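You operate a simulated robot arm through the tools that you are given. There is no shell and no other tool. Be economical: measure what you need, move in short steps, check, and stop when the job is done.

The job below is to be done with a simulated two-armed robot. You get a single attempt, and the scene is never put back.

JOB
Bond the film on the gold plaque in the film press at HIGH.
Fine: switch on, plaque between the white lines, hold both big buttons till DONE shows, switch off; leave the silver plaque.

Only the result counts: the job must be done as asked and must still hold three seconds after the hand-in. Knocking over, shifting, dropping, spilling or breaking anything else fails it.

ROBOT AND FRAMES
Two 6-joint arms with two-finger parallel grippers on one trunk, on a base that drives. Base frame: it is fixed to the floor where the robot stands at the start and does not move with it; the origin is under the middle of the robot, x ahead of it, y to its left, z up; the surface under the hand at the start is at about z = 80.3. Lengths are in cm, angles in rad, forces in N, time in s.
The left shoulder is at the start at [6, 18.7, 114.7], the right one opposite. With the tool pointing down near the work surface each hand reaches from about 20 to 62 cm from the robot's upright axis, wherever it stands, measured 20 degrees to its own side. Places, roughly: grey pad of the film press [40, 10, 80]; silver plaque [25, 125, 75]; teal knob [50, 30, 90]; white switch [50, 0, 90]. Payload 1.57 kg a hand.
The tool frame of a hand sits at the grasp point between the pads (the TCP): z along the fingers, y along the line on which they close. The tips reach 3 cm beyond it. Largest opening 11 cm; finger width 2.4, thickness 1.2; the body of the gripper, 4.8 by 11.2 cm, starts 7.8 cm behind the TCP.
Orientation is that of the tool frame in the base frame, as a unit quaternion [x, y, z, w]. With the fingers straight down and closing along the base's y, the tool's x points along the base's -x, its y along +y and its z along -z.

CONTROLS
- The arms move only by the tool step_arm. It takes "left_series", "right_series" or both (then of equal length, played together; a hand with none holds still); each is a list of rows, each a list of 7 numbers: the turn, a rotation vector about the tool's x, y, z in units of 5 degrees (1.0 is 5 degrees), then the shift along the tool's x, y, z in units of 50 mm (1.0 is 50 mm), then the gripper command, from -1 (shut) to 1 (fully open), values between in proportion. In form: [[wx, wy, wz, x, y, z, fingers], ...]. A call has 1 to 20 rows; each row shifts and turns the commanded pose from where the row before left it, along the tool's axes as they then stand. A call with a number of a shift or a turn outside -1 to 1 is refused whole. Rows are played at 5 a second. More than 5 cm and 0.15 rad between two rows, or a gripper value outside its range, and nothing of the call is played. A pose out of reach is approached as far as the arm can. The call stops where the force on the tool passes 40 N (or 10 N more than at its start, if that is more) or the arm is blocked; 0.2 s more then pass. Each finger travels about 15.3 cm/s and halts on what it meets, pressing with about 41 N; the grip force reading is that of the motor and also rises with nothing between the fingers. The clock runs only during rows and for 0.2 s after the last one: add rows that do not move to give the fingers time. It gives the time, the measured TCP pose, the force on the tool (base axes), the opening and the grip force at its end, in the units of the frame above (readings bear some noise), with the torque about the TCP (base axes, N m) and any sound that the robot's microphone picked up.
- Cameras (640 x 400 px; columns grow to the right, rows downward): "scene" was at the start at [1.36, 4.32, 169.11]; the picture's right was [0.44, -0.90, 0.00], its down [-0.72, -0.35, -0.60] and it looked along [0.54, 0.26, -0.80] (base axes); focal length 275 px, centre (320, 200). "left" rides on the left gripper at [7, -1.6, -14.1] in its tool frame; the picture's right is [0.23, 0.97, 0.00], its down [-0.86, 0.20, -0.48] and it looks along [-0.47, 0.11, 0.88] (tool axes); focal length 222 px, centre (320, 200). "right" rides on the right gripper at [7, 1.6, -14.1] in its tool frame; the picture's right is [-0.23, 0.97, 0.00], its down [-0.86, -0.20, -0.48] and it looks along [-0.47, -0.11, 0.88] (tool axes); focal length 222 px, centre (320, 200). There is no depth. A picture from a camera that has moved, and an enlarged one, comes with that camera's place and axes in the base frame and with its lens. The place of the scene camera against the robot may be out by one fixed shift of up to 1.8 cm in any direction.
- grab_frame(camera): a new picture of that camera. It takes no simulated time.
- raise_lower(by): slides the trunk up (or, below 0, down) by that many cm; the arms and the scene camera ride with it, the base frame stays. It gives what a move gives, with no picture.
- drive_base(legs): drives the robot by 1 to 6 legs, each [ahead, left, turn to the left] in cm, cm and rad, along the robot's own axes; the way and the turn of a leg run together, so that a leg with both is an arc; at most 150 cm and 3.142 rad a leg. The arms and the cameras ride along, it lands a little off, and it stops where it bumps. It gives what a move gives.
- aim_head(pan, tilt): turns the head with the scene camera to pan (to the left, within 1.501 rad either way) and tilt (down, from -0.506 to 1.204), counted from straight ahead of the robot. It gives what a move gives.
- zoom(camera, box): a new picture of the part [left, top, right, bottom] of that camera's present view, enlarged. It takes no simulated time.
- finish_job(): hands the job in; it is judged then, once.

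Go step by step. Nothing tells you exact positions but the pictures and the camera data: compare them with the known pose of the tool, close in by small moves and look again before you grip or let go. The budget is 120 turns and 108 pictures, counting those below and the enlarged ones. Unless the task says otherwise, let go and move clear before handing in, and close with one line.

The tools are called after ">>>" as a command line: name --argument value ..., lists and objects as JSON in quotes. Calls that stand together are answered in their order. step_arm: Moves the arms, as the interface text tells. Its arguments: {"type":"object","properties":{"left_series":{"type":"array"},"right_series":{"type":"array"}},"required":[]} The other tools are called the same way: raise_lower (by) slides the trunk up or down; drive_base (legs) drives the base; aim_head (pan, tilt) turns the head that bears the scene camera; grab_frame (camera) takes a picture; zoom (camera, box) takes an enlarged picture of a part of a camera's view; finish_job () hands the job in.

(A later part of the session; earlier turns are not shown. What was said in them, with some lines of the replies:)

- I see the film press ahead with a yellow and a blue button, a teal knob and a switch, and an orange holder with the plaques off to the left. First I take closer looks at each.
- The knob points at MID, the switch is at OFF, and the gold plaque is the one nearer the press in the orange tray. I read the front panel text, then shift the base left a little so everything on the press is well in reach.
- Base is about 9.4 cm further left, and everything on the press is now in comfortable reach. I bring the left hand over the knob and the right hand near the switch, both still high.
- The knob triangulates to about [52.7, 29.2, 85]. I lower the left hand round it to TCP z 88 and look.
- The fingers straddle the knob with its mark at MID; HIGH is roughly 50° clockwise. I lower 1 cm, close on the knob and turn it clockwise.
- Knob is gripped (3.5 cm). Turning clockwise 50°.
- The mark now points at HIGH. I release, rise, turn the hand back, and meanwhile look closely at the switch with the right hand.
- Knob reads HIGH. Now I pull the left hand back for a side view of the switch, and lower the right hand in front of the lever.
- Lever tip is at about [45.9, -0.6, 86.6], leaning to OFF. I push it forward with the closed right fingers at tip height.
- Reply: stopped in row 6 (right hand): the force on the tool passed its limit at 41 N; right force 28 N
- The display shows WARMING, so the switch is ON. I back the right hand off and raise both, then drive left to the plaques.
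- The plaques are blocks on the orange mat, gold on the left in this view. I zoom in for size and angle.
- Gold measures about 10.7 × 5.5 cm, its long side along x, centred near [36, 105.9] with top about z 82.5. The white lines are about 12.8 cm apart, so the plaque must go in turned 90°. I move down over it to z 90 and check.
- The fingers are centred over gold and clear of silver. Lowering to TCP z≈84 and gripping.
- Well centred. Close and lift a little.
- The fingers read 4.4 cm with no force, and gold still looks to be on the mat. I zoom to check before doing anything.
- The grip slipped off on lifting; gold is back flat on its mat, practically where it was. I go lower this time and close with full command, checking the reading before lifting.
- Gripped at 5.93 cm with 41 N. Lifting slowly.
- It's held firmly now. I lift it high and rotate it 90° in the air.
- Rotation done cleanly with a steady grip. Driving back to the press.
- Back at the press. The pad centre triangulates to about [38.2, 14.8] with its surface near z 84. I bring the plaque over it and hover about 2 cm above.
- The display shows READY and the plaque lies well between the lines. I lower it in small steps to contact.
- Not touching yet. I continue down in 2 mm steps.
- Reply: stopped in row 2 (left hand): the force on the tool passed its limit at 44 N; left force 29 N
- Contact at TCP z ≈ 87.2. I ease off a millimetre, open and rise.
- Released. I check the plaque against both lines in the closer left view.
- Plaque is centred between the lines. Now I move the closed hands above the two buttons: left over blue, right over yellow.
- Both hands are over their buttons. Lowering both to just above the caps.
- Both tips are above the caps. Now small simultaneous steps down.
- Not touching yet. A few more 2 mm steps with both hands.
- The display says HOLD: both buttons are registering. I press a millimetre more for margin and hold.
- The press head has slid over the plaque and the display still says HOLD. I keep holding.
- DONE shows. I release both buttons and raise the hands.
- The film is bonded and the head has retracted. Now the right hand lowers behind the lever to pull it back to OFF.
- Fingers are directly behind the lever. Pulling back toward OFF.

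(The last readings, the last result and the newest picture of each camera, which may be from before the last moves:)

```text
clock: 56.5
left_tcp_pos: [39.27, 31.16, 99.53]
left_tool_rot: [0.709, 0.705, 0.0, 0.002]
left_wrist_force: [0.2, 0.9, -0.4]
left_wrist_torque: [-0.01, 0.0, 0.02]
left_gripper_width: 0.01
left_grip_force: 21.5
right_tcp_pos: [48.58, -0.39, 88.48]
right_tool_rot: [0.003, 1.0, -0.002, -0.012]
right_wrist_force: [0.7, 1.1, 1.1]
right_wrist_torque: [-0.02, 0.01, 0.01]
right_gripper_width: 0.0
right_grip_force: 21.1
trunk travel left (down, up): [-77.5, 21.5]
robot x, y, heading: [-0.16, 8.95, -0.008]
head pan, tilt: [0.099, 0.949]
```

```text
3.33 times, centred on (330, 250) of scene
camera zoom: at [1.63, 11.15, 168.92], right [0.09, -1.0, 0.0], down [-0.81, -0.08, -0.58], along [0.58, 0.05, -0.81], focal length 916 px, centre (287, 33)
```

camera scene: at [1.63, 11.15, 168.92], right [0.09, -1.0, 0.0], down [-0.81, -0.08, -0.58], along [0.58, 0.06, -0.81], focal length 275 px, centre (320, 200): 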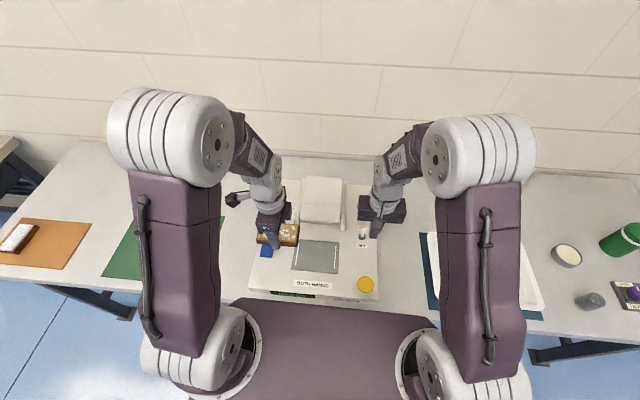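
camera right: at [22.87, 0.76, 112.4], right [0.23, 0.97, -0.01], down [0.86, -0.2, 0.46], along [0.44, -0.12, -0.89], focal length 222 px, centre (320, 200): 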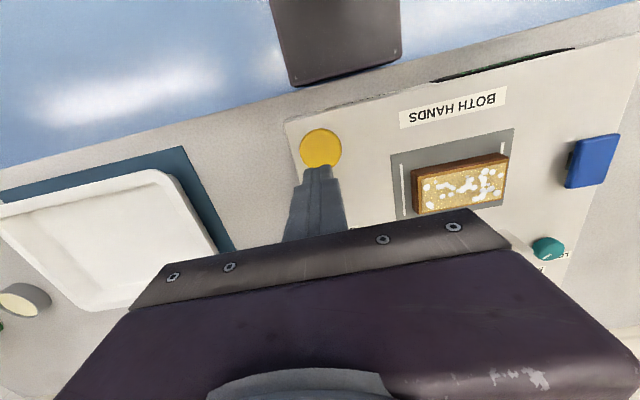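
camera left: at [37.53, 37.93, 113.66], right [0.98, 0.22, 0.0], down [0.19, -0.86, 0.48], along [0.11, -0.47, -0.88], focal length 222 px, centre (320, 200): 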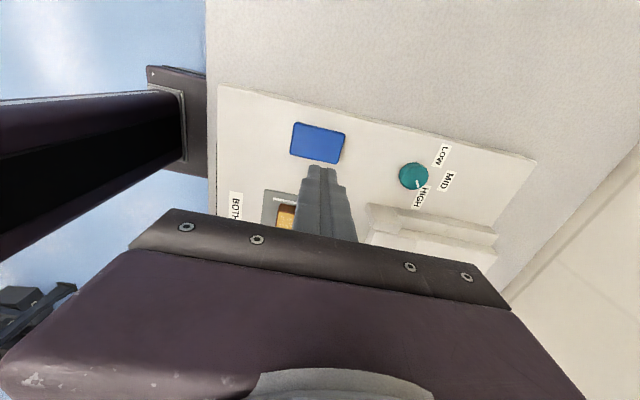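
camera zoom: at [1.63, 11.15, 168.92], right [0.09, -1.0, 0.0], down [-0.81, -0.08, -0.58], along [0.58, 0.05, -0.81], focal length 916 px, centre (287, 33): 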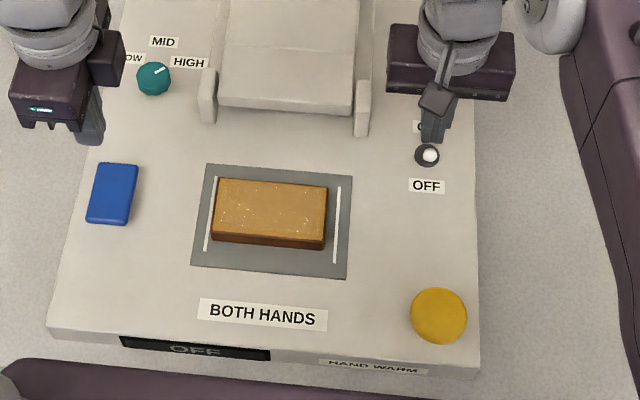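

The display reads OFF. I move the right hand away from the lever and up, then take a last look.

>>> step_arm --left_series '[[0, 0, 0, 0, 0, -0.5, -1], [0, 0, 0, 0, 0, -0.5, -1], [0, 0, 0, 0, 0, -0.5, -1], [0, 0, 0, 0, 0, 0, -1], [0, 0, 0, 0, 0, 0, -1]]' --right_series '[[0, 0, 0, -0.2, 0, -0.1, -1], [0, 0, 0, 0, 0, -0.7, -1], [0, 0, 0, 0, 0, -0.9, -1], [0, 0, 0, 0, 0, -0.9, -1], [0, 0, 0, 0, 0, 0, -1]]'

>>> grab_frame --camera "scene"

>>> zoom --camera "scene" --box '[260, 190, 400, 310]'

```text
clock: 57.6
left_tcp_pos: [39.25, 30.92, 107.09]
left_tool_rot: [0.709, 0.705, 0.0, 0.002]
left_wrist_force: [0.3, 0.4, 0.1]
left_wrist_torque: [-0.01, 0.02, 0.03]
left_gripper_width: 0.01
left_grip_force: 21.5
right_tcp_pos: [49.69, -0.44, 101.4]
right_tool_rot: [0.003, 1.0, -0.002, -0.013]
right_wrist_force: [-0.3, 0.8, -0.6]
right_wrist_torque: [0.0, 0.02, -0.01]
right_gripper_width: 0.02
right_grip_force: 21.3
trunk travel left (down, up): [-77.5, 21.5]
robot x, y, heading: [-0.29, 9.49, -0.008]
head pan, tilt: [0.099, 0.949]
```

```text
39 pictures are left
camera scene: at [1.69, 11.15, 168.92], right [0.09, -1.0, 0.0], down [-0.81, -0.08, -0.58], along [0.58, 0.05, -0.81], focal length 275 px, centre (320, 200)
```

scene: 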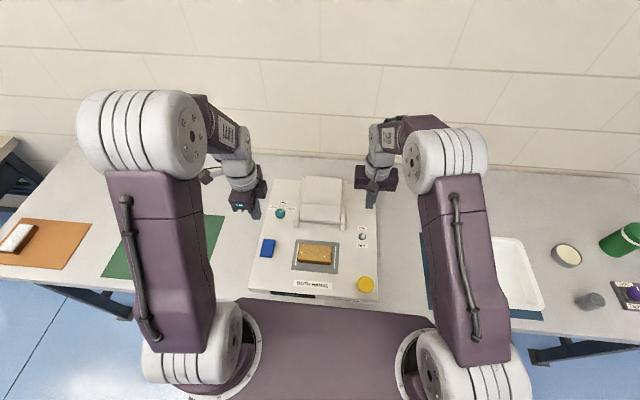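

```text
3.33 times, centred on (330, 250) of scene
camera zoom: at [1.69, 11.15, 168.92], right [0.09, -1.0, 0.0], down [-0.81, -0.08, -0.58], along [0.58, 0.05, -0.81], focal length 916 px, centre (287, 33)
```

zoom: 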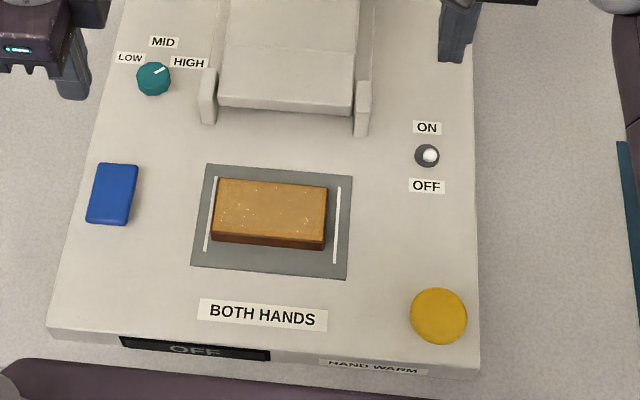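

The film is bonded, the switch and display are at OFF, the silver plaque is untouched and both hands are clear. Handing in.

>>> finish_job

```text
The job is handed in.
```

The film on the gold plaque is bonded at HIGH: the press showed DONE and is now switched off. The gold plaque is still on the pad between the white lines, and the silver plaque was left where it was. My first grip on the gold plaque slipped and it settled back onto its mat. The second grip held.
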